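You operate a simulated robot arm through the tools that you are given. There is no shell and no other tool.

You are at the controls of a simulated robot arm. One attempt, no reset.

Task
Tamp the cabbage down on the cork mat and cover the tub with the crock lid.
Fine: press until it is packed, keep the tub upright and stand the tamper back. Set down upright: cabbage tub, wooden tamper.

It is judged by the outcome, as a careful person would: the job done as asked, and still so three seconds after it is handed in. It fails if anything else is knocked over, pushed out of place, dropped, spilled or broken. Lids that push on must go on centred and level and be pressed home; caps that screw on are set level and turned clockwise until they are tight.

Robot
A 6-joint arm with a two-finger parallel gripper, fixed in place. Base frame: the origin is on the floor under the middle of its stand, x ahead of it, y to its left, z up; the work surface is at about z = 820. Units: mm, degrees, N and s.
With the tool pointing down near the work surface it reaches from about 260 to 680 mm from the base axis. Its first joint turns from -66.0 to 66.0 degrees. Payload 2.9 kg.
The tool frame sits at the grasp point between the pads (the TCP): z along the fingers, y along the line on which they close. The tips reach 30 mm beyond it. The gripper opens to 110 mm. The fingers are 20 mm wide and 10 mm thick; the gripper's body (48 by 112 mm) begins 55 mm behind the TCP.
Orientation is told as [roll, pitch, yaw] about the base's x, y, z axes, in that order, counted from this pose: with the fingers straight down and closing along the base's y, the tool's x points along the base's -x, its y along +y and its z along -z.

Tools
- The arm moves only by the tool apply_moves. Its argument "deltas" is a list of rows, each a list of 3 entries, a list of its own where there are three numbers: the gripper command, from -1 (fully open) to 1 (shut), values between in proportion, then the shift along the base's x, y, z in m, then the turn, a rotation vector about the base's x, y, z in degrees. In form: [[fingers, [x, y, z], [wx, wy, wz]], ...]. A call has 1 to 20 rows; each row shifts and turns the commanded pose from where the row before left it. Rows are played at 5 a second. More than 50 mm and 8.6 degrees between two rows, or a gripper value outside its range, and nothing of the call is played. Where a pose cannot be reached the arm comes as near as it can. A force on the tool above 40 N (or 10 N above the force at the start of the call, whichever is more), or a blocked arm, ends the call early, and 0.2 s more pass. The fingers move at their own pace (about 108 mm/s each) and stop on an object; they squeeze with about 32 N. The grip force told is the motor's: it shows also when the fingers shut on nothing. Time passes only in rows, and 0.2 s behind the last, so rows that do not move let the fingers close. It gives the time, the measured TCP pose, the force on the tool (base axes), the opening and the grip force at its end, in the units of the frame above (readings bear some noise), with the torque about the TCP (base axes, N m) and any sound that the robot's microphone picked up.
- Cameras (640 x 400 px; columns grow to the right, rows downward): "scene" is fixed at [70.1, 419.7, 1408.5]; the picture's right is [-0.85, -0.53, 0.00], its down [-0.18, 0.30, -0.94] and it looks along [0.49, -0.80, -0.35] (base axes); focal length 264 px, centre (320, 200). "wrist" rides on the gripper at [72, 17, -103] in the tool frame; the picture's right is [-0.23, 0.97, 0.00], its down [-0.76, -0.18, -0.62] and it looks along [-0.61, -0.14, 0.78] (tool axes); focal length 222 px, centre (320, 200). There is no depth. A picture from a camera that has moved, and an enlarged one, comes with that camera's place and axes in the base frame and with its lens.
- camera(camera): a new picture of that camera. The clock stands still meanwhile.
- enlarge(camera, box): a new picture of the part [left, top, right, bottom] of that camera's present view, enlarged. The clock stands still meanwhile.
- hand_in(): hands the job in; it is judged then, once.

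Places have to be worked out from the pictures, the camera data and where the tool is seen. Open the gripper and draw the arm clear of the work before you hand the job in, unless the task says otherwise.

The tools are called after "Request:" as a command line: name --argument value ..., lists and objects as JSON in quotes. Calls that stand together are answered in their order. apply_moves: Moves the arm, as the interface text tells. Its arguments: {"type":"object","properties":{"deltas":{"type":"array","items":{"type":"array"}}},"required":["deltas"]} The other tools are called the same way: camera (camera) takes a picture; enlarge (camera, box) takes an enlarged picture of a part of a camera's view; hand_in () hands the job in.

At the start:

```text
clock: 0.0
eef_pos: [385.8, 40.3, 1287.0]
ee_rot: [0.0, 0.0, 0.0]
force: [-0.1, 0.4, -0.5]
torque: [0.0, 0.01, 0.03]
width: 110.0
gripper_force: 0.1
```

scene: 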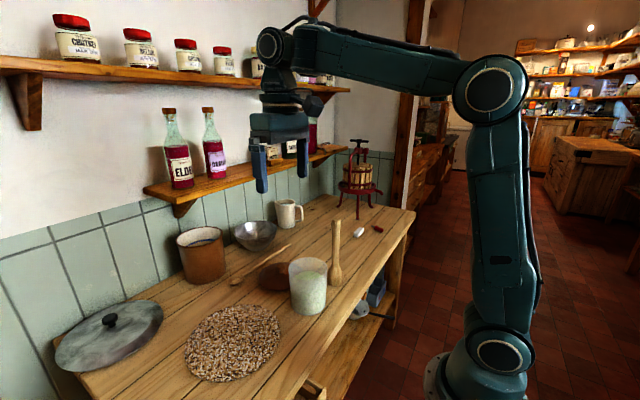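
wrist: 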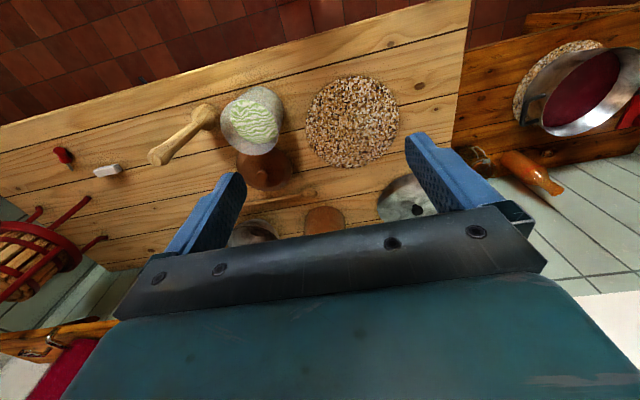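

I start by looking more closely at the work surface from both cameras to locate the tub, tamper, cork mat and lid.

Request:
enlarge --camera "scene" --box '[160, 180, 420, 342]'

Request:
enlarge --camera "scene" --box '[40, 240, 296, 400]'

Request:
enlarge --camera "wrist" --box '[130, 60, 450, 260]'

```text
2.46 times, centred on (290, 261) of scene
camera zoom: at [70.1, 419.7, 1408.5], right [-0.85, -0.53, 0.0], down [-0.18, 0.3, -0.94], along [0.49, -0.8, -0.35], focal length 650 px, centre (394, 50)
```

zoom: 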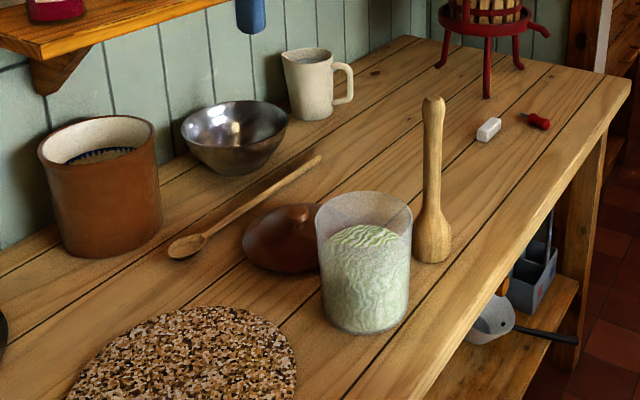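

```text
2.50 times, centred on (168, 320) of scene
camera zoom: at [70.1, 419.7, 1408.5], right [-0.85, -0.53, 0.0], down [-0.18, 0.3, -0.94], along [0.49, -0.8, -0.35], focal length 660 px, centre (700, -100)
```

zoom: 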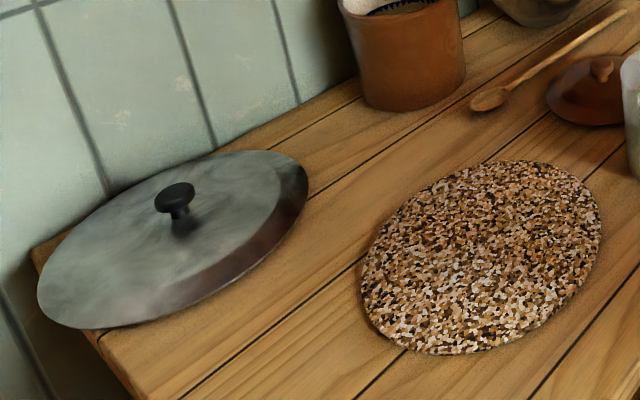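

```text
2.00 times, centred on (290, 160) of wrist
camera zoom: at [314.1, 57.3, 1390.4], right [0.23, 0.97, 0.0], down [0.76, -0.18, 0.62], along [0.61, -0.14, -0.78], focal length 444 px, centre (380, 280)
```

zoom: 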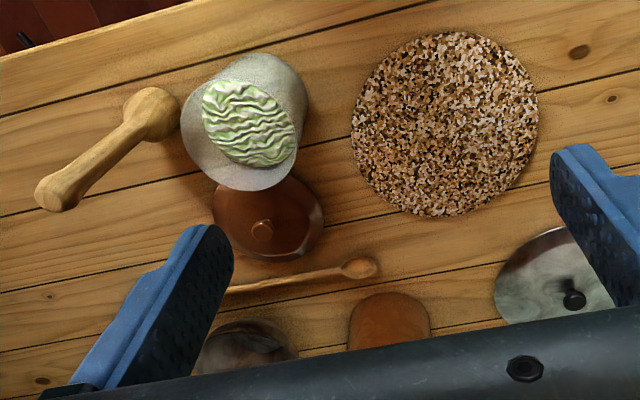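

The brown lid (about 155 mm across, near (610,-178)) is within reach and must be the crock lid. The grey one is far out of reach. The tub is near (439,-108), the tamper near (423,-254) and the mat near (530,97). I move to a nearer viewpoint to measure these more exactly.

Request:
apply_moves --deltas '[[-1, [-0.01, -0.025, -0.022], [0, 0, 0]], [-1, [-0.01, -0.025, -0.022], [0, 0, 0]], [-1, [-0.01, -0.025, -0.022], [0, 0, 0]], [-1, [-0.01, -0.025, -0.022], [0, 0, 0]], [-1, [-0.01, -0.025, -0.022], [0, 0, 0]], [-1, [-0.01, -0.025, -0.022], [0, 0, 0]], [-1, [0, 0, 0], [0, 0, 0]]]'

Request:
camera --camera "wrist"

Request:
camera --camera "scene"

```text
clock: 1.6
eef_pos: [326.2, -109.1, 1155.4]
ee_rot: [0.0, 0.0, -0.1]
force: [-0.4, -0.2, 0.0]
torque: [-0.04, -0.02, -0.04]
width: 110.0
gripper_force: 0.0
```

```text
taken
camera wrist: at [253.8, -92.2, 1258.8], right [0.23, 0.97, 0.0], down [0.76, -0.18, 0.62], along [0.61, -0.14, -0.78], focal length 222 px, centre (320, 200)
```

wrist: 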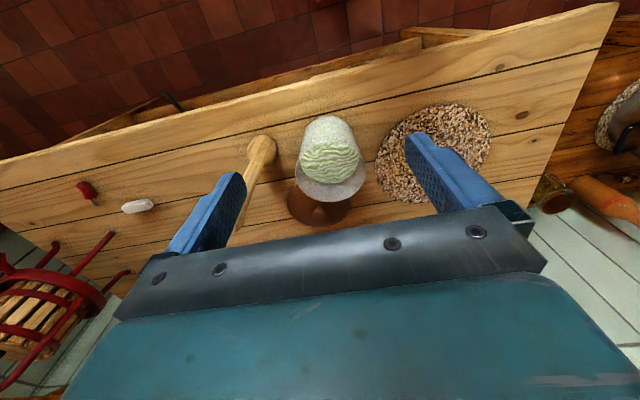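

```text
taken
```

scene: 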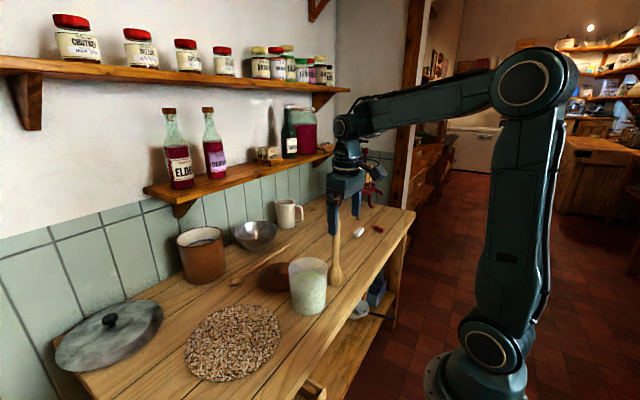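

The tub, tamper and brown lid are in the wrist view. I enlarge that area to measure the tub's diameter.

Request:
enlarge --camera "wrist" --box '[230, 90, 430, 215]'

Request:
enlarge --camera "scene" --box '[230, 240, 390, 340]'

```text
3.20 times, centred on (330, 152) of wrist
camera zoom: at [253.8, -92.2, 1258.8], right [0.23, 0.97, 0.0], down [0.76, -0.18, 0.62], along [0.61, -0.14, -0.78], focal length 711 px, centre (288, 352)
```

zoom: 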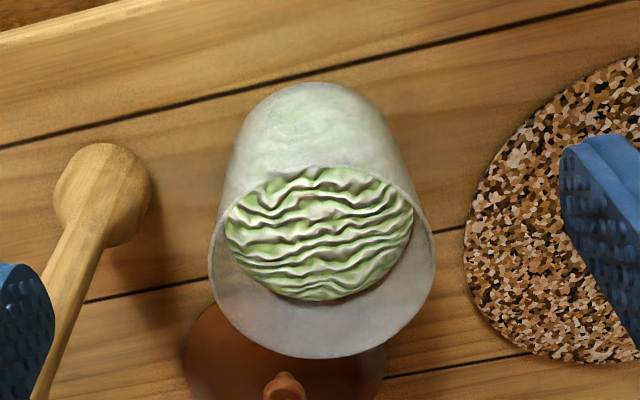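

```text
4.00 times, centred on (310, 290) of scene
camera zoom: at [70.1, 419.7, 1408.5], right [-0.85, -0.53, 0.0], down [-0.18, 0.3, -0.94], along [0.49, -0.8, -0.35], focal length 1056 px, centre (360, -160)
```

zoom: 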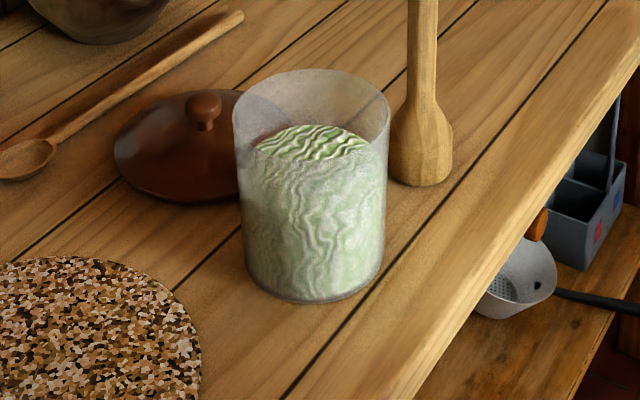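

The tub seems to taper, from about 104 mm at the base to about 115 mm at the rim, which is close to the gripper's 110 mm limit. I enlarge further to measure the rim and base widths.

Request:
enlarge --camera "scene" --box '[268, 250, 348, 300]'

Request:
enlarge --camera "scene" --box '[268, 280, 348, 330]'

Request:
enlarge --camera "wrist" --box '[270, 110, 390, 185]'

```text
8.00 times, centred on (308, 275) of scene
camera zoom: at [70.1, 419.7, 1408.5], right [-0.85, -0.53, 0.0], down [-0.18, 0.3, -0.94], along [0.49, -0.8, -0.35], focal length 2111 px, centre (416, -400)
```

zoom: 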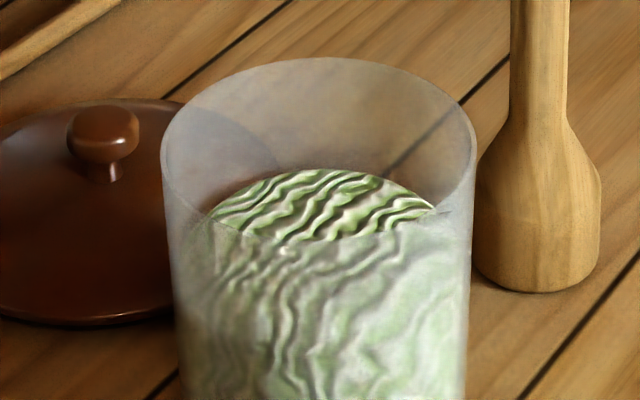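

```text
8.00 times, centred on (308, 305) of scene
camera zoom: at [70.1, 419.7, 1408.5], right [-0.85, -0.53, 0.0], down [-0.18, 0.3, -0.94], along [0.49, -0.8, -0.35], focal length 2111 px, centre (416, -640)
```

zoom: 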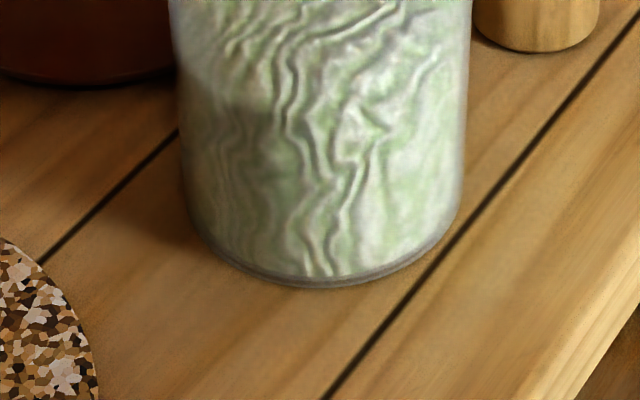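

```text
5.33 times, centred on (330, 148) of wrist
camera zoom: at [253.8, -92.2, 1258.8], right [0.23, 0.97, 0.0], down [0.76, -0.18, 0.62], along [0.61, -0.14, -0.78], focal length 1185 px, centre (267, 480)
```

zoom: 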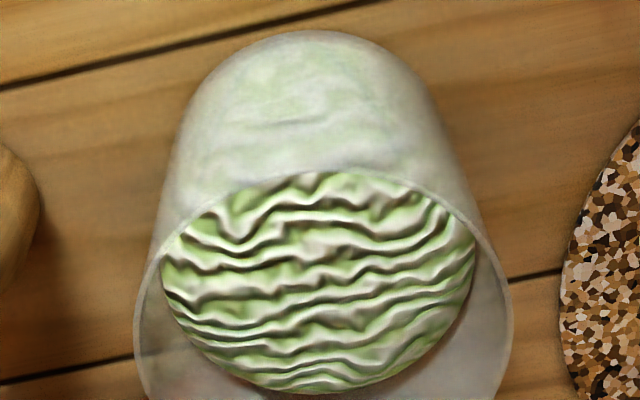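

Base is about 105 mm across and rim about 115 mm, with the rim at z≈955, the cabbage at about z 920 and the tub axis near (441,-117). Since 110 mm won't straddle the rim, I'll pinch the tub's wall on its +y side. I move above that spot with the fingers half open and check the alignment.

Request:
apply_moves --deltas '[[0.09, [0.029, 0.012, -0.025], [0, 0, 0]], [0.09, [0.029, 0.012, -0.025], [0, 0, 0]], [0.09, [0.029, 0.012, -0.025], [0, 0, 0]], [0.09, [0.028, 0.012, -0.025], [0, 0, 0]], [0.09, [0, 0, 0], [0, 0, 0]]]'

Request:
enlarge --camera "scene" --box '[220, 200, 380, 300]'

Request:
camera --camera "wrist"

```text
clock: 2.8
eef_pos: [443.0, -59.8, 1054.3]
ee_rot: [0.1, -0.1, -0.1]
force: [-0.5, 0.7, 0.9]
torque: [0.01, 0.01, -0.01]
width: 50.3
gripper_force: 0.1
```

```text
4.00 times, centred on (300, 250) of scene
camera zoom: at [70.1, 419.7, 1408.5], right [-0.85, -0.53, 0.0], down [-0.18, 0.3, -0.94], along [0.49, -0.8, -0.35], focal length 1056 px, centre (400, 0)
```

zoom: 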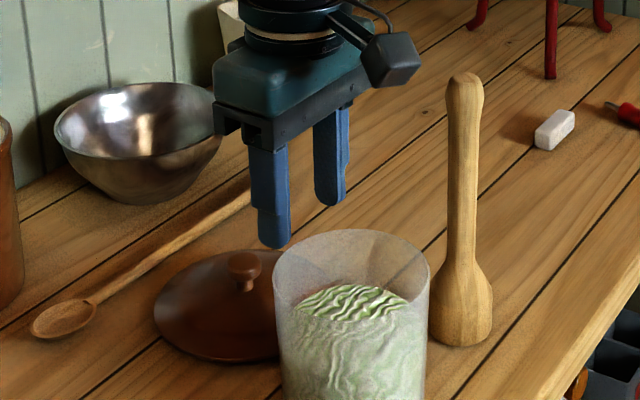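

```text
taken
camera wrist: at [370.3, -43.4, 1158.2], right [0.23, 0.97, 0.0], down [0.76, -0.18, 0.62], along [0.61, -0.14, -0.78], focal length 222 px, centre (320, 200)
```

wrist: 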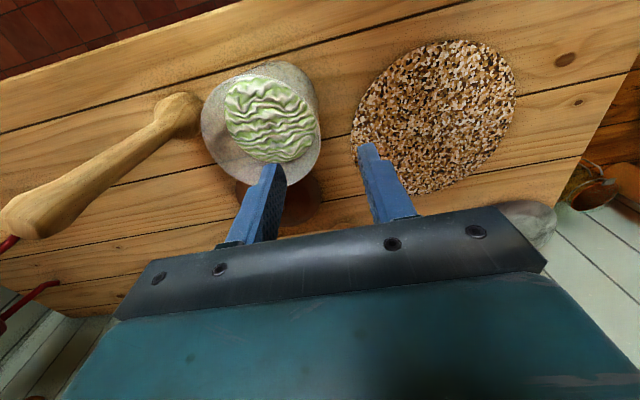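

The projection confirms the tub's rim centre near (441,-117), so the fingers straddle the +y wall. I descend slowly until the tips are about 5 mm above the cabbage.

Request:
apply_moves --deltas '[[0.09, [-0.001, -0.001, -0.02], [0, 0, 0]], [0.09, [0, 0, -0.02], [0, 0, 0]], [0.09, [0, 0, -0.02], [0, 0, 0]], [0.09, [0, 0, -0.015], [0, 0, 0]], [0.09, [0, 0, 0], [0, 0, 0]]]'

Request:
enlarge --camera "scene" --box '[260, 230, 340, 280]'

Request:
enlarge --camera "wrist" --box '[160, 60, 480, 260]'

```text
clock: 4.0
eef_pos: [439.8, -62.3, 980.1]
ee_rot: [-0.1, 0.0, 0.0]
force: [0.2, 0.1, 0.2]
torque: [0.02, -0.02, -0.04]
width: 50.1
gripper_force: 0.1
```

```text
8.00 times, centred on (300, 255) of scene
camera zoom: at [70.1, 419.7, 1408.5], right [-0.85, -0.53, 0.0], down [-0.18, 0.3, -0.94], along [0.49, -0.8, -0.35], focal length 2111 px, centre (480, -240)
```

zoom: 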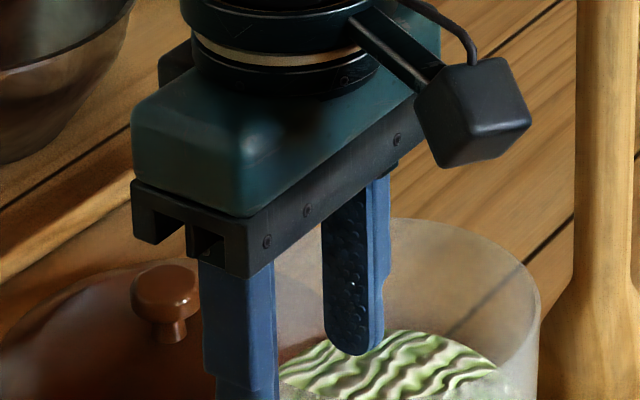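

```text
2.00 times, centred on (320, 160) of wrist
camera zoom: at [368.3, -46.0, 1082.8], right [0.23, 0.97, 0.0], down [0.76, -0.18, 0.62], along [0.61, -0.14, -0.78], focal length 444 px, centre (320, 280)
```

zoom: 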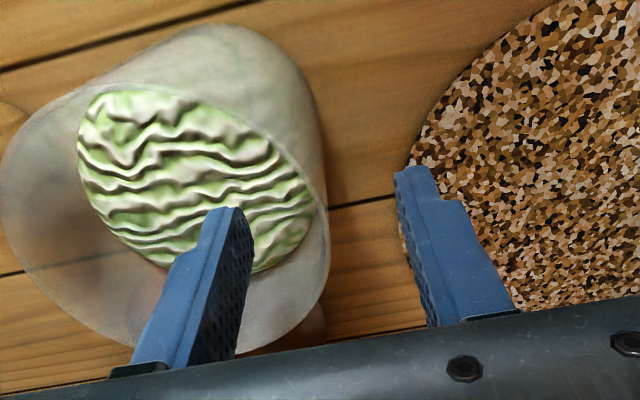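

The inner finger is over the tub's inside and the outer one is clear outside. I lower another 20 mm and close gently on the wall.

Request:
apply_moves --deltas '[[0.09, [0, 0, -0.01], [0, 0, 0]], [0.09, [0, 0, -0.01], [0, 0, 0]], [0.09, [0, 0, 0], [0, 0, 0]]]'

Request:
enlarge --camera "scene" --box '[260, 240, 340, 290]'

Request:
enlarge --camera "wrist" --box '[160, 60, 480, 260]'

```text
clock: 4.8
eef_pos: [438.3, -63.5, 959.2]
ee_rot: [0.0, -0.1, 0.0]
force: [0.5, -0.3, -0.5]
torque: [0.02, -0.02, -0.01]
width: 50.0
gripper_force: 0.0
```

```text
8.00 times, centred on (300, 265) of scene
camera zoom: at [70.1, 419.7, 1408.5], right [-0.85, -0.53, 0.0], down [-0.18, 0.3, -0.94], along [0.49, -0.8, -0.35], focal length 2111 px, centre (480, -320)
```

zoom: 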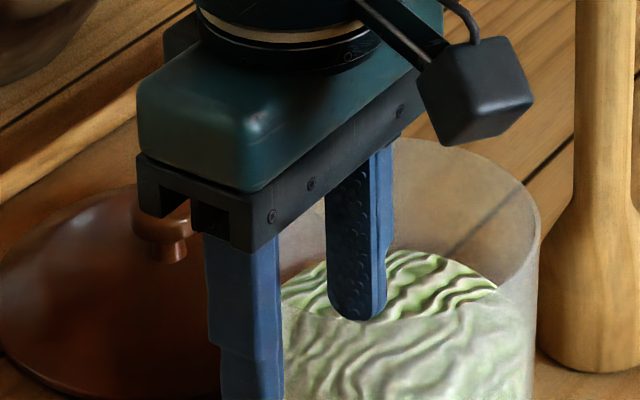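

```text
2.00 times, centred on (320, 160) of wrist
camera zoom: at [367.5, -46.0, 1063.3], right [0.23, 0.97, 0.0], down [0.76, -0.18, 0.62], along [0.61, -0.14, -0.78], focal length 444 px, centre (320, 280)
```

zoom: 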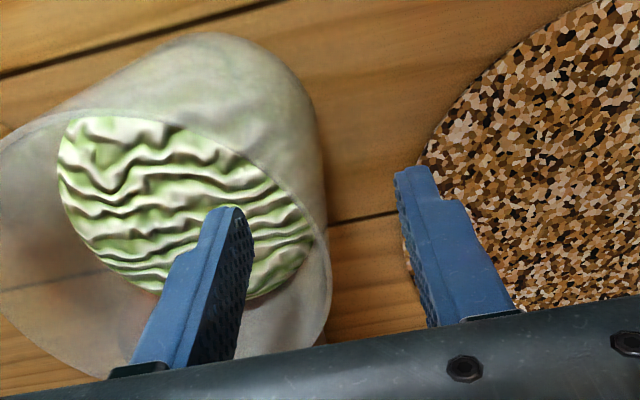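

The wall sits midway between the pads. I close on it step by step.

Request:
apply_moves --deltas '[[0.4, [0.002, 0, 0], [0, 0, 0]], [0.7, [0, 0, 0], [0, 0, 0]], [0.85, [0, 0, 0], [0, 0, 0]], [1, [0, 0, 0], [0, 0, 0]], [1, [0, 0, 0], [0, 0, 0]], [1, [0, 0, 0], [0, 0, 0]]]'

Request:
enlarge --camera "scene" --box '[240, 230, 368, 310]'

```text
clock: 6.2
eef_pos: [441.7, -61.4, 959.9]
ee_rot: [0.0, 0.0, -0.1]
force: [-2.3, -0.4, 3.9]
torque: [-0.64, 0.14, -0.13]
width: 2.6
gripper_force: 31.9
```

```text
5.00 times, centred on (304, 270) of scene
camera zoom: at [70.0, 419.7, 1408.5], right [-0.85, -0.53, 0.0], down [-0.18, 0.3, -0.94], along [0.49, -0.8, -0.35], focal length 1319 px, centre (400, -150)
```

zoom: 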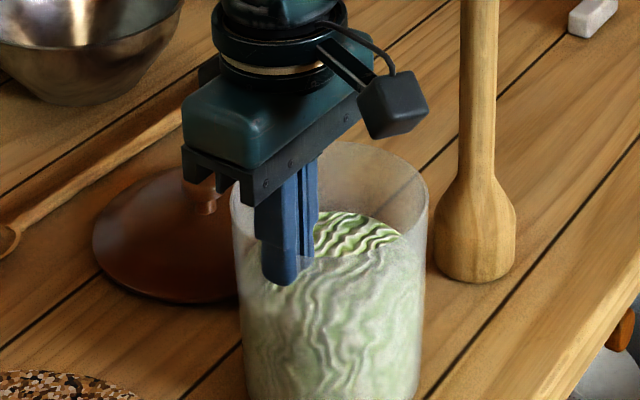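

The wall is held at 2.6 mm thickness with full grip. I lift a few millimetres as a trial to read the weight and see whether the tub tilts.

Request:
apply_moves --deltas '[[1, [0, 0, 0.005], [0, 0, 0]], [1, [0, 0, 0.005], [0, 0, 0]], [1, [0, 0, 0.005], [0, 0, 0]], [1, [0, 0, 0], [0, 0, 0]], [1, [0, 0, 0], [0, 0, 0]]]'

Request:
enlarge --camera "scene" --box '[240, 240, 368, 320]'

Request:
enlarge --camera "wrist" --box '[160, 60, 480, 260]'

```text
clock: 7.4
eef_pos: [440.8, -62.1, 975.0]
ee_rot: [0.0, -0.1, 0.0]
force: [-0.7, -0.3, -4.4]
torque: [0.21, 0.02, 0.0]
width: 2.6
gripper_force: 32.2
```

```text
5.00 times, centred on (304, 280) of scene
camera zoom: at [70.2, 419.6, 1408.5], right [-0.85, -0.53, 0.0], down [-0.18, 0.3, -0.94], along [0.49, -0.8, -0.35], focal length 1319 px, centre (400, -200)
```

zoom: 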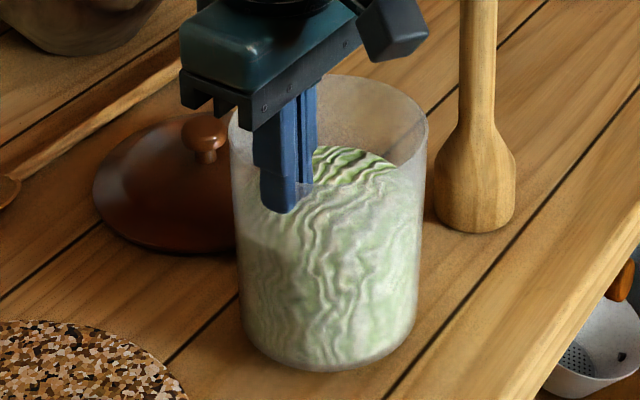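

```text
2.00 times, centred on (320, 160) of wrist
camera zoom: at [369.7, -45.4, 1078.6], right [0.23, 0.97, 0.0], down [0.76, -0.18, 0.62], along [0.61, -0.14, -0.78], focal length 444 px, centre (320, 280)
```

zoom: 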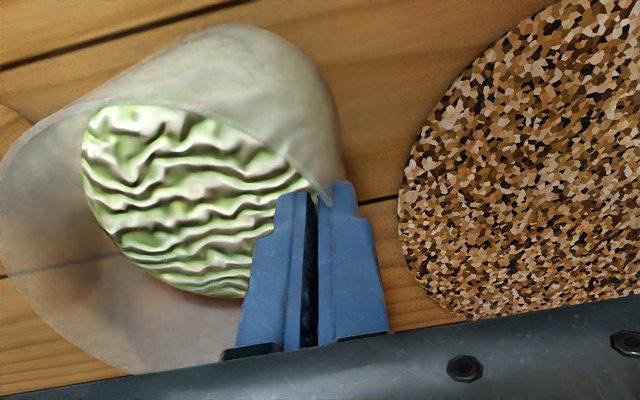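

The tub is airborne (about 4.5 N), and the pinched wall has been pulled vertical, so it probably leans about 2°. I raise it further and counter-rotate by 2° about x, then look.

Request:
apply_moves --deltas '[[1, [0, 0, 0.015], [-0.7, 0, 0]], [1, [0, 0, 0.015], [-0.7, 0, 0]], [1, [0, 0, 0.01], [-0.6, 0, 0]], [1, [0, 0, 0], [0, 0, 0]], [1, [0, 0, 0], [0, 0, 0]]]'

Request:
enlarge --camera "scene" --box '[240, 230, 368, 310]'

Request:
camera --camera "wrist"

```text
clock: 8.6
eef_pos: [441.3, -61.0, 1016.9]
ee_rot: [-2.0, -0.1, 0.0]
force: [-0.7, -1.1, -3.0]
torque: [0.22, 0.04, 0.02]
width: 2.3
gripper_force: 32.0
```

```text
5.00 times, centred on (304, 270) of scene
camera zoom: at [70.2, 419.6, 1408.5], right [-0.85, -0.53, 0.0], down [-0.18, 0.3, -0.94], along [0.49, -0.8, -0.35], focal length 1319 px, centre (400, -150)
```

zoom: 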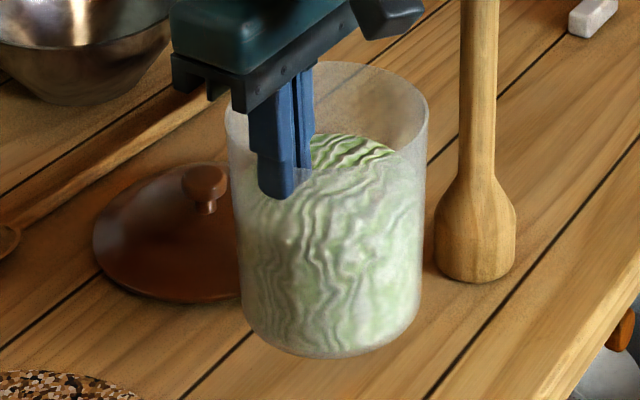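

```text
taken
camera wrist: at [370.3, -42.1, 1118.6], right [0.23, 0.97, -0.03], down [0.76, -0.16, 0.63], along [0.61, -0.17, -0.78], focal length 222 px, centre (320, 200)
```

wrist: 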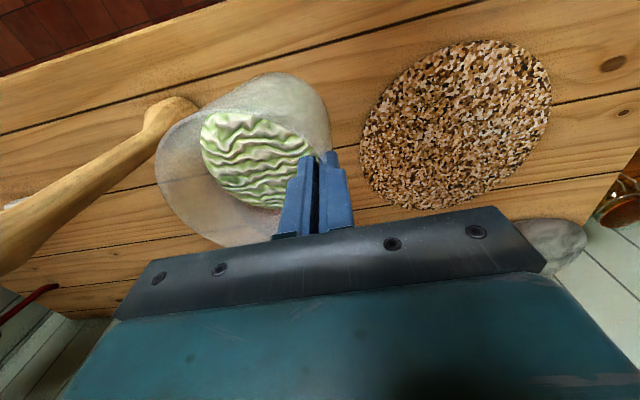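

The tub hangs nearly upright. I carry it at this height over to above the mat's centre (about (541,91)), so the TCP goes to about (541,147).

Request:
apply_moves --deltas '[[1, [0.005, 0.01, 0], [0, 0, 0]], [1, [0.01, 0.02, 0], [0, 0, 0]], [1, [0.013, 0.027, 0], [0, 0, 0]], [1, [0.013, 0.027, 0], [0, 0, 0]], [1, [0.013, 0.027, 0], [0, 0, 0]], [1, [0.013, 0.027, 0], [0, 0, 0]], [1, [0.013, 0.027, 0], [0, 0, 0]], [1, [0.01, 0.022, 0], [0, 0, 0]], [1, [0.007, 0.014, 0], [0, 0, 0]], [1, [0.003, 0.006, 0], [0, 0, 0]], [1, [0, 0, 0], [0, 0, 0]], [1, [0, 0, 0], [0, 0, 0]]]'

Request:
camera --camera "scene"

Request:
enlarge --camera "scene" --box '[144, 250, 304, 350]'

Request:
camera --camera "wrist"

```text
clock: 11.2
eef_pos: [542.7, 145.0, 1014.9]
ee_rot: [-2.0, 0.1, -0.1]
force: [0.4, -0.1, -4.5]
torque: [0.15, 0.05, 0.02]
width: 2.4
gripper_force: 32.5
```

```text
taken
```

scene: 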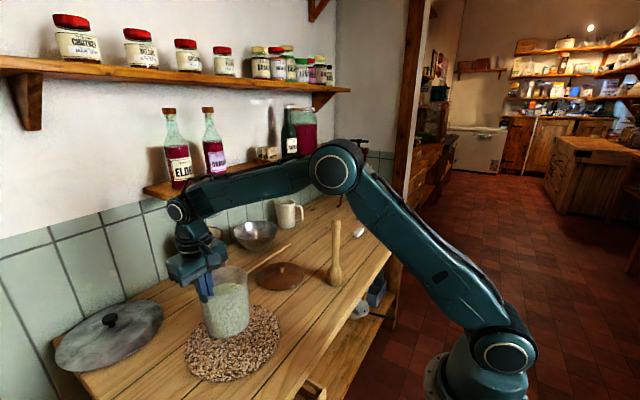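

```text
4.00 times, centred on (224, 300) of scene
camera zoom: at [70.2, 419.7, 1408.5], right [-0.85, -0.53, 0.0], down [-0.18, 0.3, -0.94], along [0.49, -0.8, -0.35], focal length 1056 px, centre (704, -200)
```

zoom: 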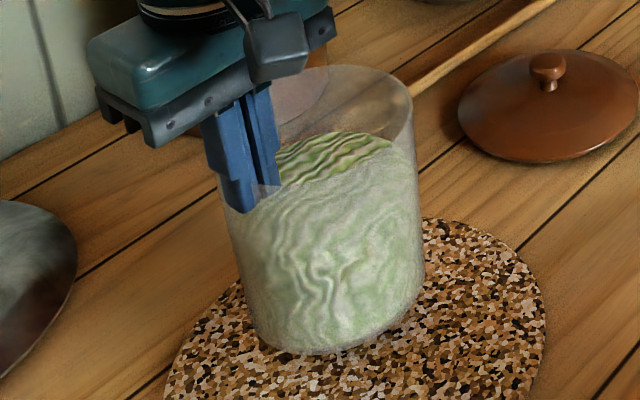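

```text
taken
camera wrist: at [470.0, 164.7, 1117.4], right [0.23, 0.97, -0.03], down [0.76, -0.16, 0.63], along [0.61, -0.17, -0.78], focal length 222 px, centre (320, 200)
```

wrist: 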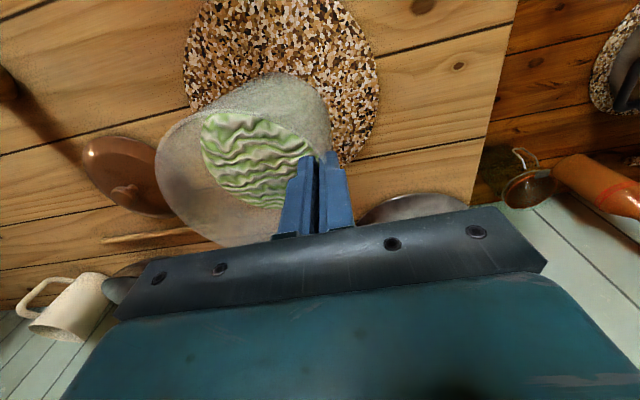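

The tub is over the mat. I lower it 40 mm, and then I'll feel for contact in small steps.

Request:
apply_moves --deltas '[[1, [0, 0, -0.01], [0, 0, 0]], [1, [0, 0, -0.01], [0, 0, 0]], [1, [0, 0, -0.01], [0, 0, 0]], [1, [0, 0, -0.007], [0, 0, 0]], [1, [0, 0, 0], [0, 0, 0]]]'

Request:
enlarge --camera "scene" --box '[164, 270, 292, 350]'

```text
clock: 12.4
eef_pos: [541.5, 145.3, 978.8]
ee_rot: [-2.0, -0.1, 0.0]
force: [-0.1, 0.7, -4.3]
torque: [0.16, 0.03, 0.04]
width: 2.4
gripper_force: 32.5
```

```text
5.00 times, centred on (228, 310) of scene
camera zoom: at [70.2, 419.7, 1408.5], right [-0.85, -0.53, 0.0], down [-0.18, 0.3, -0.94], along [0.49, -0.8, -0.35], focal length 1319 px, centre (780, -350)
```

zoom: 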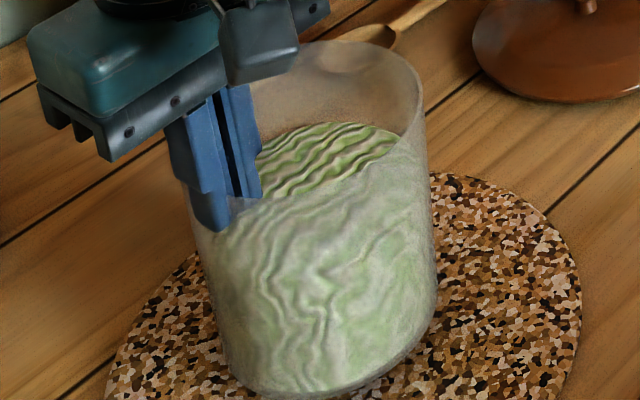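

Still airborne at TCP z 979. I continue down in small steps, reading the vertical force.

Request:
apply_moves --deltas '[[1, [0, 0, -0.004], [0, 0, 0]], [1, [0, 0, -0.003], [0, 0, 0]], [1, [0, 0, 0], [0, 0, 0]]]'

Request:
apply_moves --deltas '[[1, [0, 0, -0.002], [0, 0, 0]], [1, [0, 0, -0.001], [0, 0, 0]], [1, [0, 0, 0], [0, 0, 0]]]'

Request:
enlarge --camera "scene" --box '[164, 280, 292, 360]'

```text
clock: 13.2
eef_pos: [540.4, 146.6, 971.3]
ee_rot: [-2.0, 0.0, 0.0]
force: [0.1, -0.2, -3.7]
torque: [0.18, 0.0, -0.02]
width: 2.4
gripper_force: 32.0
```

```text
clock: 14.0
eef_pos: [541.8, 144.6, 966.7]
ee_rot: [-2.0, 0.0, 0.0]
force: [0.3, 0.4, -4.2]
torque: [0.19, 0.03, 0.0]
width: 2.4
gripper_force: 32.6
```

```text
5.00 times, centred on (228, 320) of scene
camera zoom: at [70.2, 419.7, 1408.5], right [-0.85, -0.53, 0.0], down [-0.18, 0.3, -0.94], along [0.49, -0.8, -0.35], focal length 1319 px, centre (780, -400)
```

zoom: 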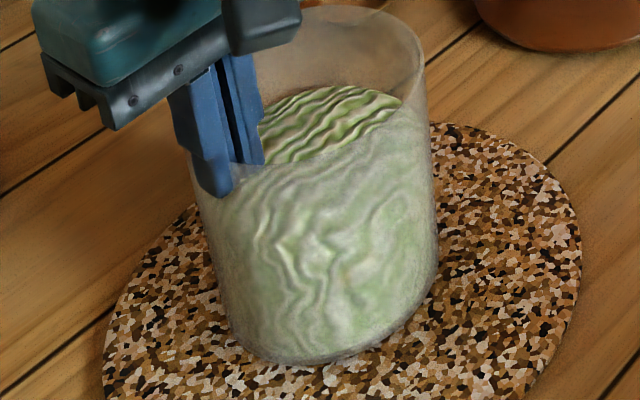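

Still no contact at z 967. I keep lowering in 2 mm steps.

Request:
apply_moves --deltas '[[1, [0, 0, -0.002], [0, 0, 0]], [1, [0, 0, 0], [0, 0, 0]]]'

Request:
apply_moves --deltas '[[1, [0, 0, -0.002], [0, 0, 0]], [1, [0, 0, 0], [0, 0, 0]]]'

```text
clock: 14.6
eef_pos: [541.7, 145.8, 966.1]
ee_rot: [-1.9, 0.0, 0.0]
force: [-2.1, -0.3, 0.1]
torque: [0.13, 0.14, 0.02]
width: 2.5
gripper_force: 32.2
```

```text
clock: 15.2
eef_pos: [542.7, 145.3, 965.8]
ee_rot: [-1.8, -0.4, -0.1]
force: [-8.3, -1.6, 25.0]
torque: [0.0, 0.65, 0.0]
width: 2.4
gripper_force: 31.3
```

Contact was made at z≈966. I ease up 2 mm to take the load off, then check before releasing.

Request:
apply_moves --deltas '[[1, [0, 0, 0.001], [0, 0, 0]], [1, [0, 0, 0.0005], [0, 0, 0]], [1, [0, 0, 0], [0, 0, 0]]]'

Request:
enlarge --camera "scene" --box '[164, 280, 292, 360]'

```text
clock: 16.0
eef_pos: [542.8, 143.9, 967.2]
ee_rot: [-2.0, -0.4, 0.0]
force: [-1.1, 1.5, 22.3]
torque: [0.18, -0.63, 0.02]
width: 2.5
gripper_force: 32.5
```

```text
5.00 times, centred on (228, 320) of scene
camera zoom: at [69.7, 419.6, 1408.6], right [-0.85, -0.53, 0.0], down [-0.18, 0.3, -0.94], along [0.49, -0.8, -0.35], focal length 1319 px, centre (780, -400)
```

zoom: 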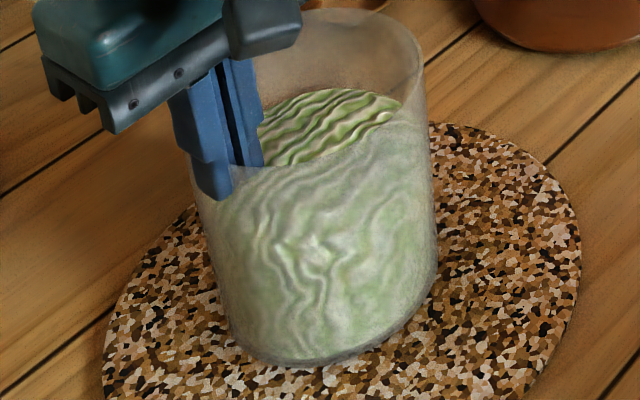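

The force still reads 22 N, with the torque sign flipped, so the tub seems wedged on the base edge. I raise another 1 mm and let it settle.

Request:
apply_moves --deltas '[[1, [0, 0, 0.001], [0, 0, 0]], [1, [0, 0, 0], [0, 0, 0]], [1, [0, 0, 0], [0, 0, 0]]]'

```text
clock: 16.8
eef_pos: [542.8, 145.1, 965.3]
ee_rot: [-2.0, 0.0, 0.0]
force: [5.4, 2.6, 8.9]
torque: [0.37, -1.09, 0.11]
width: 2.2
gripper_force: 32.0
```

The load is falling (9 N). One more millimetre up, then I release slowly.

Request:
apply_moves --deltas '[[1, [0, 0, 0.0007], [0, 0, 0]], [1, [0, 0, 0], [0, 0, 0]]]'

Request:
enlarge --camera "scene" --box '[164, 270, 292, 350]'

Request:
enlarge --camera "wrist" --box '[120, 40, 440, 240]'

```text
clock: 17.4
eef_pos: [542.2, 145.0, 965.6]
ee_rot: [-2.0, 0.1, -0.1]
force: [4.6, 0.1, 3.5]
torque: [0.21, -0.65, -0.02]
width: 2.2
gripper_force: 31.8
```

```text
5.00 times, centred on (228, 310) of scene
camera zoom: at [70.1, 419.6, 1408.5], right [-0.85, -0.53, 0.0], down [-0.18, 0.3, -0.94], along [0.49, -0.8, -0.35], focal length 1319 px, centre (780, -350)
```

zoom: 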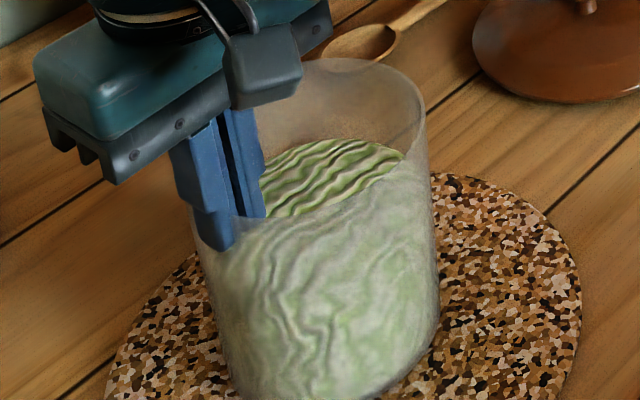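

```text
2.00 times, centred on (280, 140) of wrist
camera zoom: at [470.2, 164.6, 1068.8], right [0.23, 0.97, -0.04], down [0.76, -0.16, 0.63], along [0.61, -0.17, -0.78], focal length 444 px, centre (400, 320)
```

zoom: 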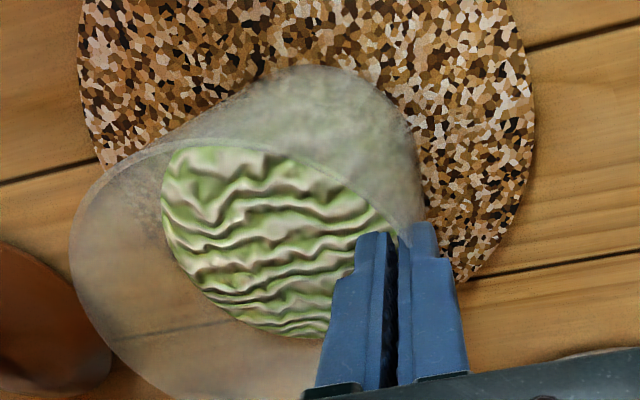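

Nearly unloaded now. I open the fingers in small increments, then lift straight out.

Request:
apply_moves --deltas '[[0.92, [0, 0, 0], [0, 0, 0]], [0.85, [0, 0, 0], [0, 0, 0]], [0.7, [0, 0, 0], [0, 0, 0]], [0.5, [0, 0, 0], [0, 0, 0]], [0.5, [0, 0, 0], [0, 0, 0]]]'

Request:
enlarge --camera "scene" --box '[164, 280, 292, 360]'

```text
clock: 18.6
eef_pos: [540.6, 144.6, 967.2]
ee_rot: [-2.1, -0.1, 0.1]
force: [-0.2, -0.3, 0.1]
torque: [0.01, 0.01, 0.02]
width: 27.5
gripper_force: 0.1
```

```text
5.00 times, centred on (228, 320) of scene
camera zoom: at [70.1, 419.7, 1408.5], right [-0.85, -0.53, 0.0], down [-0.18, 0.3, -0.94], along [0.49, -0.8, -0.35], focal length 1319 px, centre (780, -400)
```

zoom: 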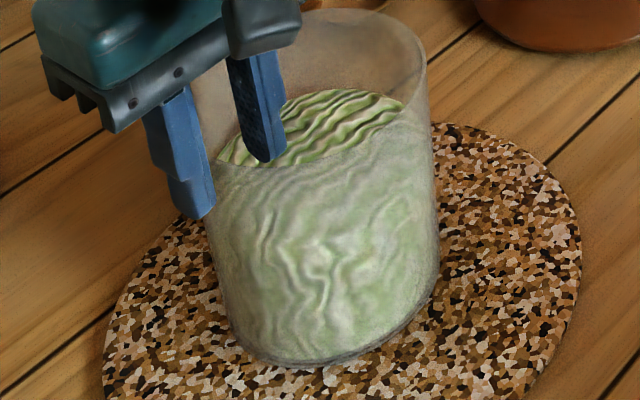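

The tub stands on the mat and the fingers are free. I lift straight up, level the tool, and retreat to a viewpoint that shows the tub and then the tamper.

Request:
apply_moves --deltas '[[0.5, [0, 0, 0.02], [0, 0, 0]], [0.5, [0, 0, 0.03], [0, 0, 0]], [0.5, [0, 0, 0.04], [1, 0, 0]], [0.5, [0, 0, 0.04], [1, 0, 0]], [0.0, [-0.02, -0.04, 0.02], [0, 0, 0]], [-0.5, [-0.02, -0.045, 0], [0, 0, 0]], [-0.5, [-0.02, -0.045, 0], [0, 0, 0]], [-0.5, [-0.02, -0.045, 0], [0, 0, 0]], [-0.5, [-0.02, -0.045, 0], [0, 0, 0]], [-0.5, [-0.02, -0.045, 0], [0, 0, 0]], [-0.5, [-0.02, -0.04, 0], [0, 0, 0]], [-0.5, [0, 0, 0], [0, 0, 0]]]'

Request:
enlarge --camera "scene" --box '[164, 265, 292, 345]'

Request:
camera --camera "wrist"

Request:
enlarge --camera "scene" --box '[270, 205, 398, 285]'

```text
clock: 21.2
eef_pos: [402.1, -159.5, 1119.0]
ee_rot: [0.0, 0.0, 0.0]
force: [-0.1, -0.6, 0.4]
torque: [0.03, 0.01, -0.01]
width: 82.6
gripper_force: 0.0
```

```text
5.00 times, centred on (228, 305) of scene
camera zoom: at [70.1, 419.6, 1408.5], right [-0.85, -0.53, 0.0], down [-0.18, 0.3, -0.94], along [0.49, -0.8, -0.35], focal length 1319 px, centre (780, -325)
```

zoom: 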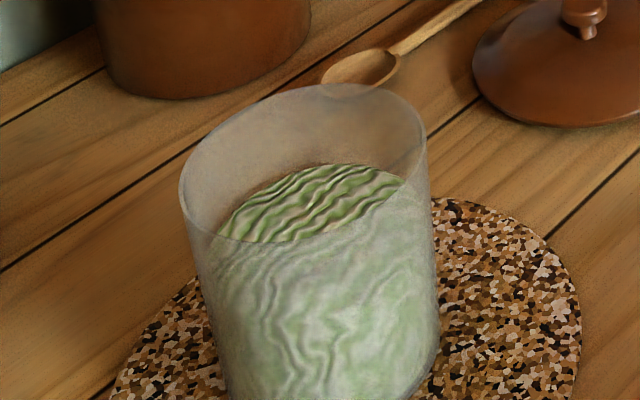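

```text
taken
camera wrist: at [330.7, -144.0, 1222.7], right [0.23, 0.97, 0.0], down [0.76, -0.18, 0.62], along [0.61, -0.14, -0.78], focal length 222 px, centre (320, 200)
```

wrist: 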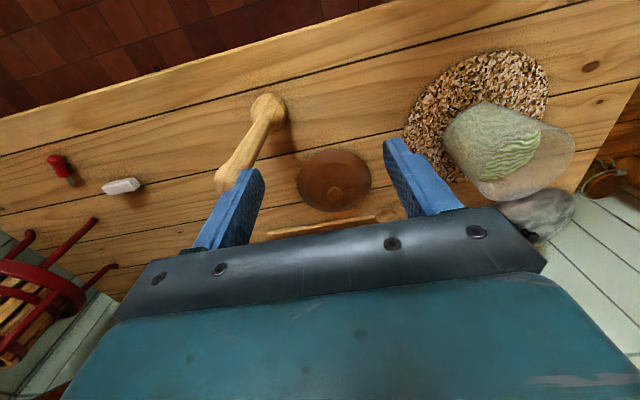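

```text
5.00 times, centred on (334, 245) of scene
camera zoom: at [70.1, 419.6, 1408.5], right [-0.85, -0.53, 0.0], down [-0.18, 0.3, -0.94], along [0.49, -0.8, -0.35], focal length 1319 px, centre (250, -25)
```

zoom: 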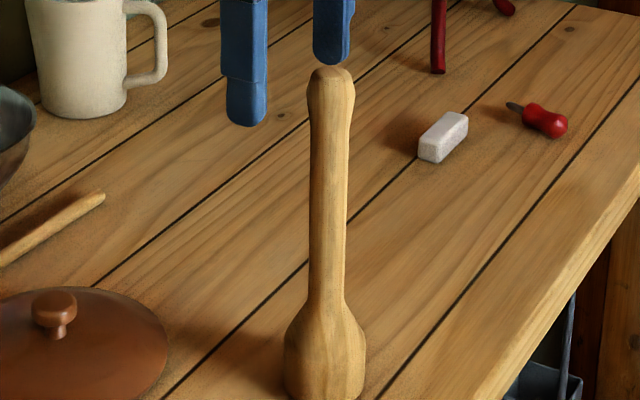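

The tub sits upright on the mat. The tamper stands near (426,-258) with its top at z≈1058. I enlarge the wrist view to refine its handle position before gripping.

Request:
enlarge --camera "wrist" --box '[180, 70, 340, 220]'

Request:
enlarge --camera "wrist" --box '[400, 50, 600, 210]'

```text
2.67 times, centred on (260, 145) of wrist
camera zoom: at [330.7, -144.0, 1222.7], right [0.23, 0.97, 0.0], down [0.76, -0.18, 0.62], along [0.61, -0.14, -0.78], focal length 592 px, centre (480, 347)
```

zoom: 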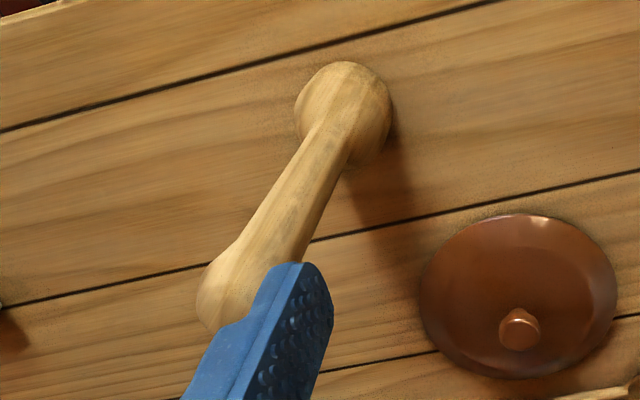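

```text
2.50 times, centred on (500, 130) of wrist
camera zoom: at [330.7, -144.0, 1222.7], right [0.23, 0.97, 0.0], down [0.76, -0.18, 0.62], along [0.61, -0.14, -0.78], focal length 555 px, centre (-130, 375)
```

zoom: 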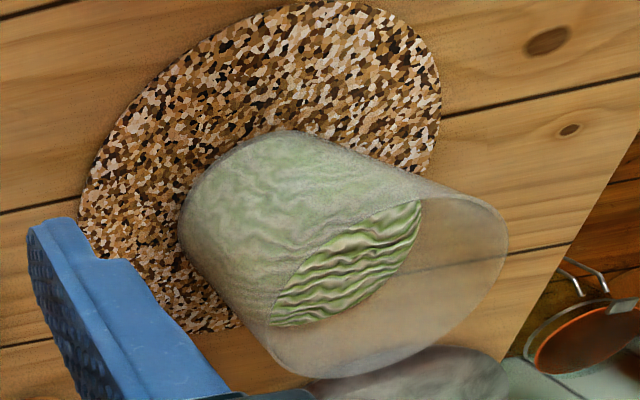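

Refined estimate: tamper axis at about (426,-258), top at about z 1052–1058. I move over it with the tips still above its top and check the centring.

Request:
apply_moves --deltas '[[-0.3, [0.004, -0.02, 0.01], [0, 0, 0]], [-0.3, [0.006, -0.026, 0], [0, 0, 0]], [-0.3, [0.006, -0.026, 0], [0, 0, 0]], [-0.3, [0.006, -0.026, 0], [0, 0, 0]], [-0.3, [0.002, 0, 0], [0, 0, 0]], [-0.3, [0, 0, 0], [0, 0, 0]]]'

Request:
enlarge --camera "wrist" --box '[200, 60, 440, 260]'

Request:
enlarge --camera "scene" --box '[270, 195, 398, 275]'

```text
clock: 22.6
eef_pos: [427.5, -257.3, 1128.4]
ee_rot: [0.0, -0.1, 0.0]
force: [-0.3, 0.1, -0.2]
torque: [0.0, 0.01, 0.04]
width: 71.2
gripper_force: 0.1
```

```text
2.00 times, centred on (320, 160) of wrist
camera zoom: at [355.1, -242.3, 1231.2], right [0.23, 0.97, 0.0], down [0.76, -0.18, 0.62], along [0.61, -0.14, -0.78], focal length 444 px, centre (320, 280)
```

zoom: 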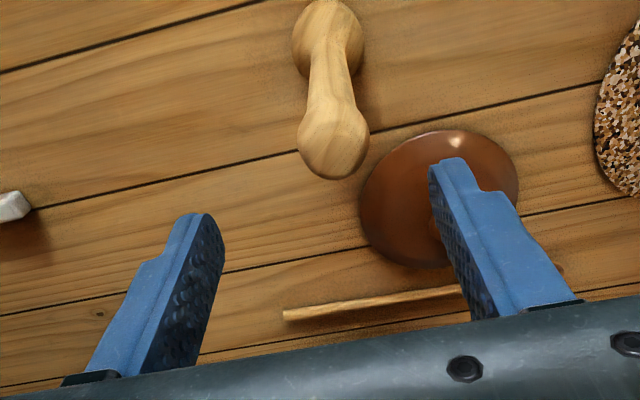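

```text
5.00 times, centred on (334, 235) of scene
camera zoom: at [70.1, 419.7, 1408.5], right [-0.85, -0.53, 0.0], down [-0.18, 0.3, -0.94], along [0.49, -0.8, -0.35], focal length 1319 px, centre (250, 25)
```

zoom: 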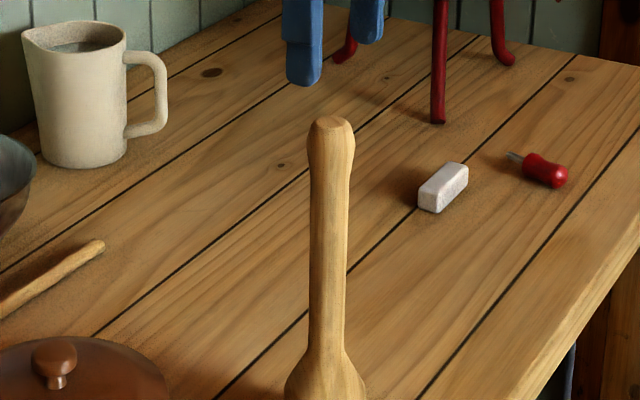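

The tamper handle is centred under the gripper (top about (428,-256)). I descend straddling the handle so the palm ends a few millimetres above its top.

Request:
apply_moves --deltas '[[-0.3, [0.001, 0.001, -0.03], [0, 0, 0]], [-0.3, [0, 0, -0.03], [0, 0, 0]], [-0.3, [0, 0, -0.03], [0, 0, 0]], [-0.3, [0, 0, -0.02], [0, 0, 0]], [-0.3, [0, 0, 0], [0, 0, 0]]]'

Request:
enlarge --camera "scene" --box '[290, 195, 386, 255]'

Request:
enlarge --camera "wrist" --box '[200, 60, 440, 260]'

```text
clock: 23.8
eef_pos: [427.0, -256.5, 1018.2]
ee_rot: [0.0, 0.1, -0.1]
force: [-0.4, -0.2, -0.1]
torque: [0.01, 0.0, -0.01]
width: 71.5
gripper_force: 0.0
```

```text
6.67 times, centred on (338, 225) of scene
camera zoom: at [70.1, 419.7, 1408.5], right [-0.85, -0.53, 0.0], down [-0.18, 0.3, -0.94], along [0.49, -0.8, -0.35], focal length 1759 px, centre (200, 33)
```

zoom: 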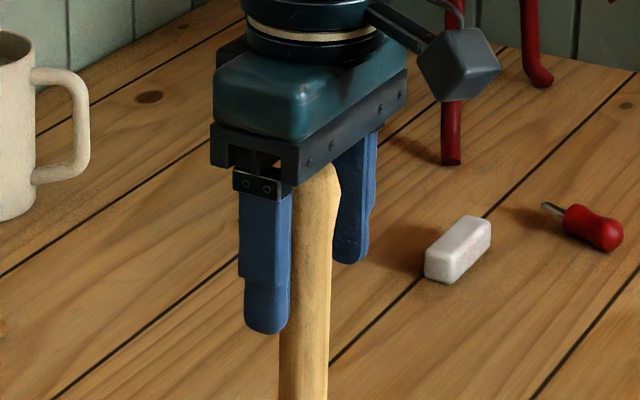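

```text
2.00 times, centred on (320, 160) of wrist
camera zoom: at [355.1, -240.6, 1120.4], right [0.23, 0.97, 0.0], down [0.76, -0.18, 0.62], along [0.61, -0.14, -0.78], focal length 444 px, centre (320, 280)
```

zoom: 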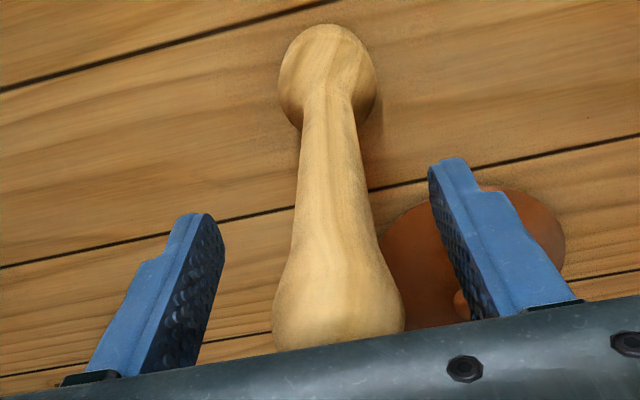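

The handle is centred between the fingers. I lower further in small steps, watching for palm contact with the tamper's top.

Request:
apply_moves --deltas '[[-0.3, [0.001, 0, -0.005], [0, 0, 0]], [-0.3, [0, 0, -0.003], [0, 0, 0]], [-0.3, [0, 0, 0], [0, 0, 0]]]'

Request:
apply_moves --deltas '[[-0.3, [0, 0, -0.002], [0, 0, 0]], [-0.3, [0, 0, 0], [0, 0, 0]]]'

Request:
enlarge --camera "scene" --box '[300, 205, 364, 245]'

```text
clock: 24.6
eef_pos: [427.7, -256.4, 1008.0]
ee_rot: [0.0, 0.0, 0.0]
force: [0.2, 0.2, 0.4]
torque: [0.0, -0.02, -0.02]
width: 71.4
gripper_force: 0.0
```

```text
clock: 25.2
eef_pos: [427.3, -257.4, 1006.5]
ee_rot: [0.0, -0.1, 0.0]
force: [0.3, -0.9, -0.5]
torque: [0.0, -0.02, 0.0]
width: 71.7
gripper_force: 0.0
```

```text
10.00 times, centred on (332, 225) of scene
camera zoom: at [70.1, 419.7, 1408.5], right [-0.85, -0.53, 0.0], down [-0.18, 0.3, -0.94], along [0.49, -0.8, -0.35], focal length 2639 px, centre (200, -50)
```

zoom: 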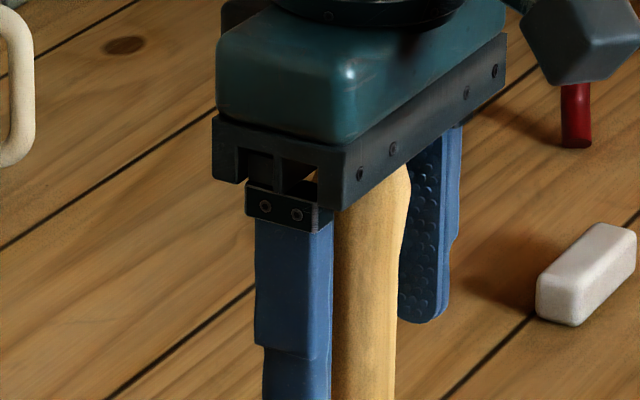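

Still no contact at 1006.5. I keep stepping down.

Request:
apply_moves --deltas '[[-0.3, [0, 0, -0.002], [0, 0, 0]], [-0.3, [0, 0, 0], [0, 0, 0]]]'

Request:
apply_moves --deltas '[[-0.3, [0, 0, -0.002], [0, 0, 0]], [-0.3, [0, 0, 0], [0, 0, 0]]]'

```text
clock: 25.8
eef_pos: [428.1, -256.7, 1003.6]
ee_rot: [0.0, 0.0, 0.0]
force: [0.4, 0.4, -0.8]
torque: [0.01, 0.02, 0.02]
width: 71.5
gripper_force: 0.2
```

```text
clock: 26.4
eef_pos: [427.8, -257.3, 1004.0]
ee_rot: [0.0, -0.1, 0.1]
force: [-0.5, 1.2, 8.7]
torque: [-0.03, -0.03, 0.01]
width: 71.6
gripper_force: 0.0
```

The palm touched the tamper's top at z≈1003.5, so the top is at about 1058.5. I ease up 1 mm and close on the handle.

Request:
apply_moves --deltas '[[-0.3, [0, 0, 0.001], [0, 0, 0]], [0.2, [0, 0, 0], [0, 0, 0]], [0.45, [0, 0, 0], [0, 0, 0]], [0.6, [0, 0, 0], [0, 0, 0]], [1, [0, 0, 0], [0, 0, 0]], [1, [0, 0, 0], [0, 0, 0]], [1, [0, 0, 0], [0, 0, 0]]]'

Request:
enlarge --camera "scene" --box '[280, 205, 408, 285]'

Request:
enlarge --camera "wrist" --box '[200, 60, 440, 260]'

```text
clock: 28.0
eef_pos: [428.5, -256.1, 1004.6]
ee_rot: [0.0, -0.1, 0.0]
force: [-0.8, 3.0, 7.0]
torque: [0.4, 0.13, -0.04]
width: 25.7
gripper_force: 31.6
```

```text
5.00 times, centred on (344, 245) of scene
camera zoom: at [70.0, 419.8, 1408.5], right [-0.85, -0.53, 0.0], down [-0.18, 0.3, -0.94], along [0.49, -0.8, -0.35], focal length 1319 px, centre (200, -25)
```

zoom: 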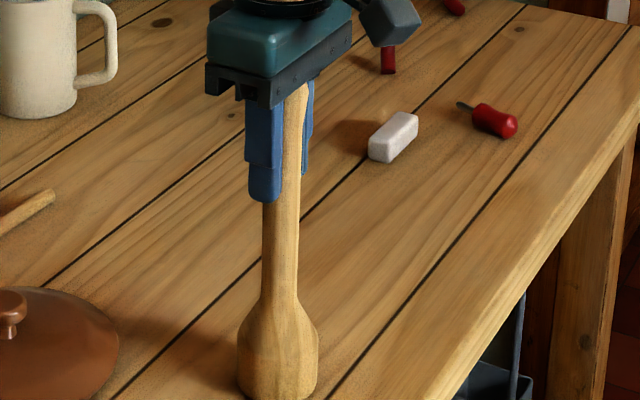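

```text
2.00 times, centred on (320, 160) of wrist
camera zoom: at [356.5, -239.9, 1107.3], right [0.23, 0.97, 0.0], down [0.76, -0.18, 0.62], along [0.61, -0.14, -0.78], focal length 444 px, centre (320, 280)
```

zoom: 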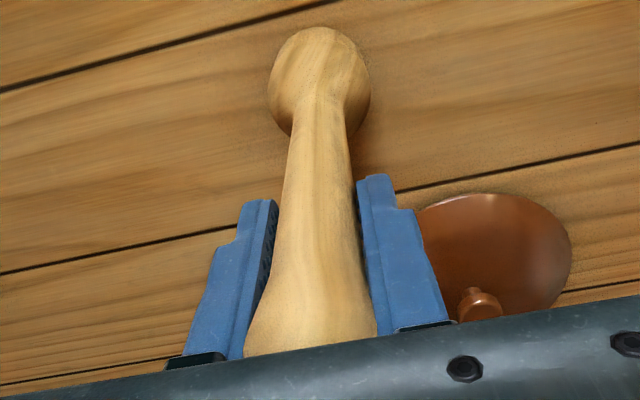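

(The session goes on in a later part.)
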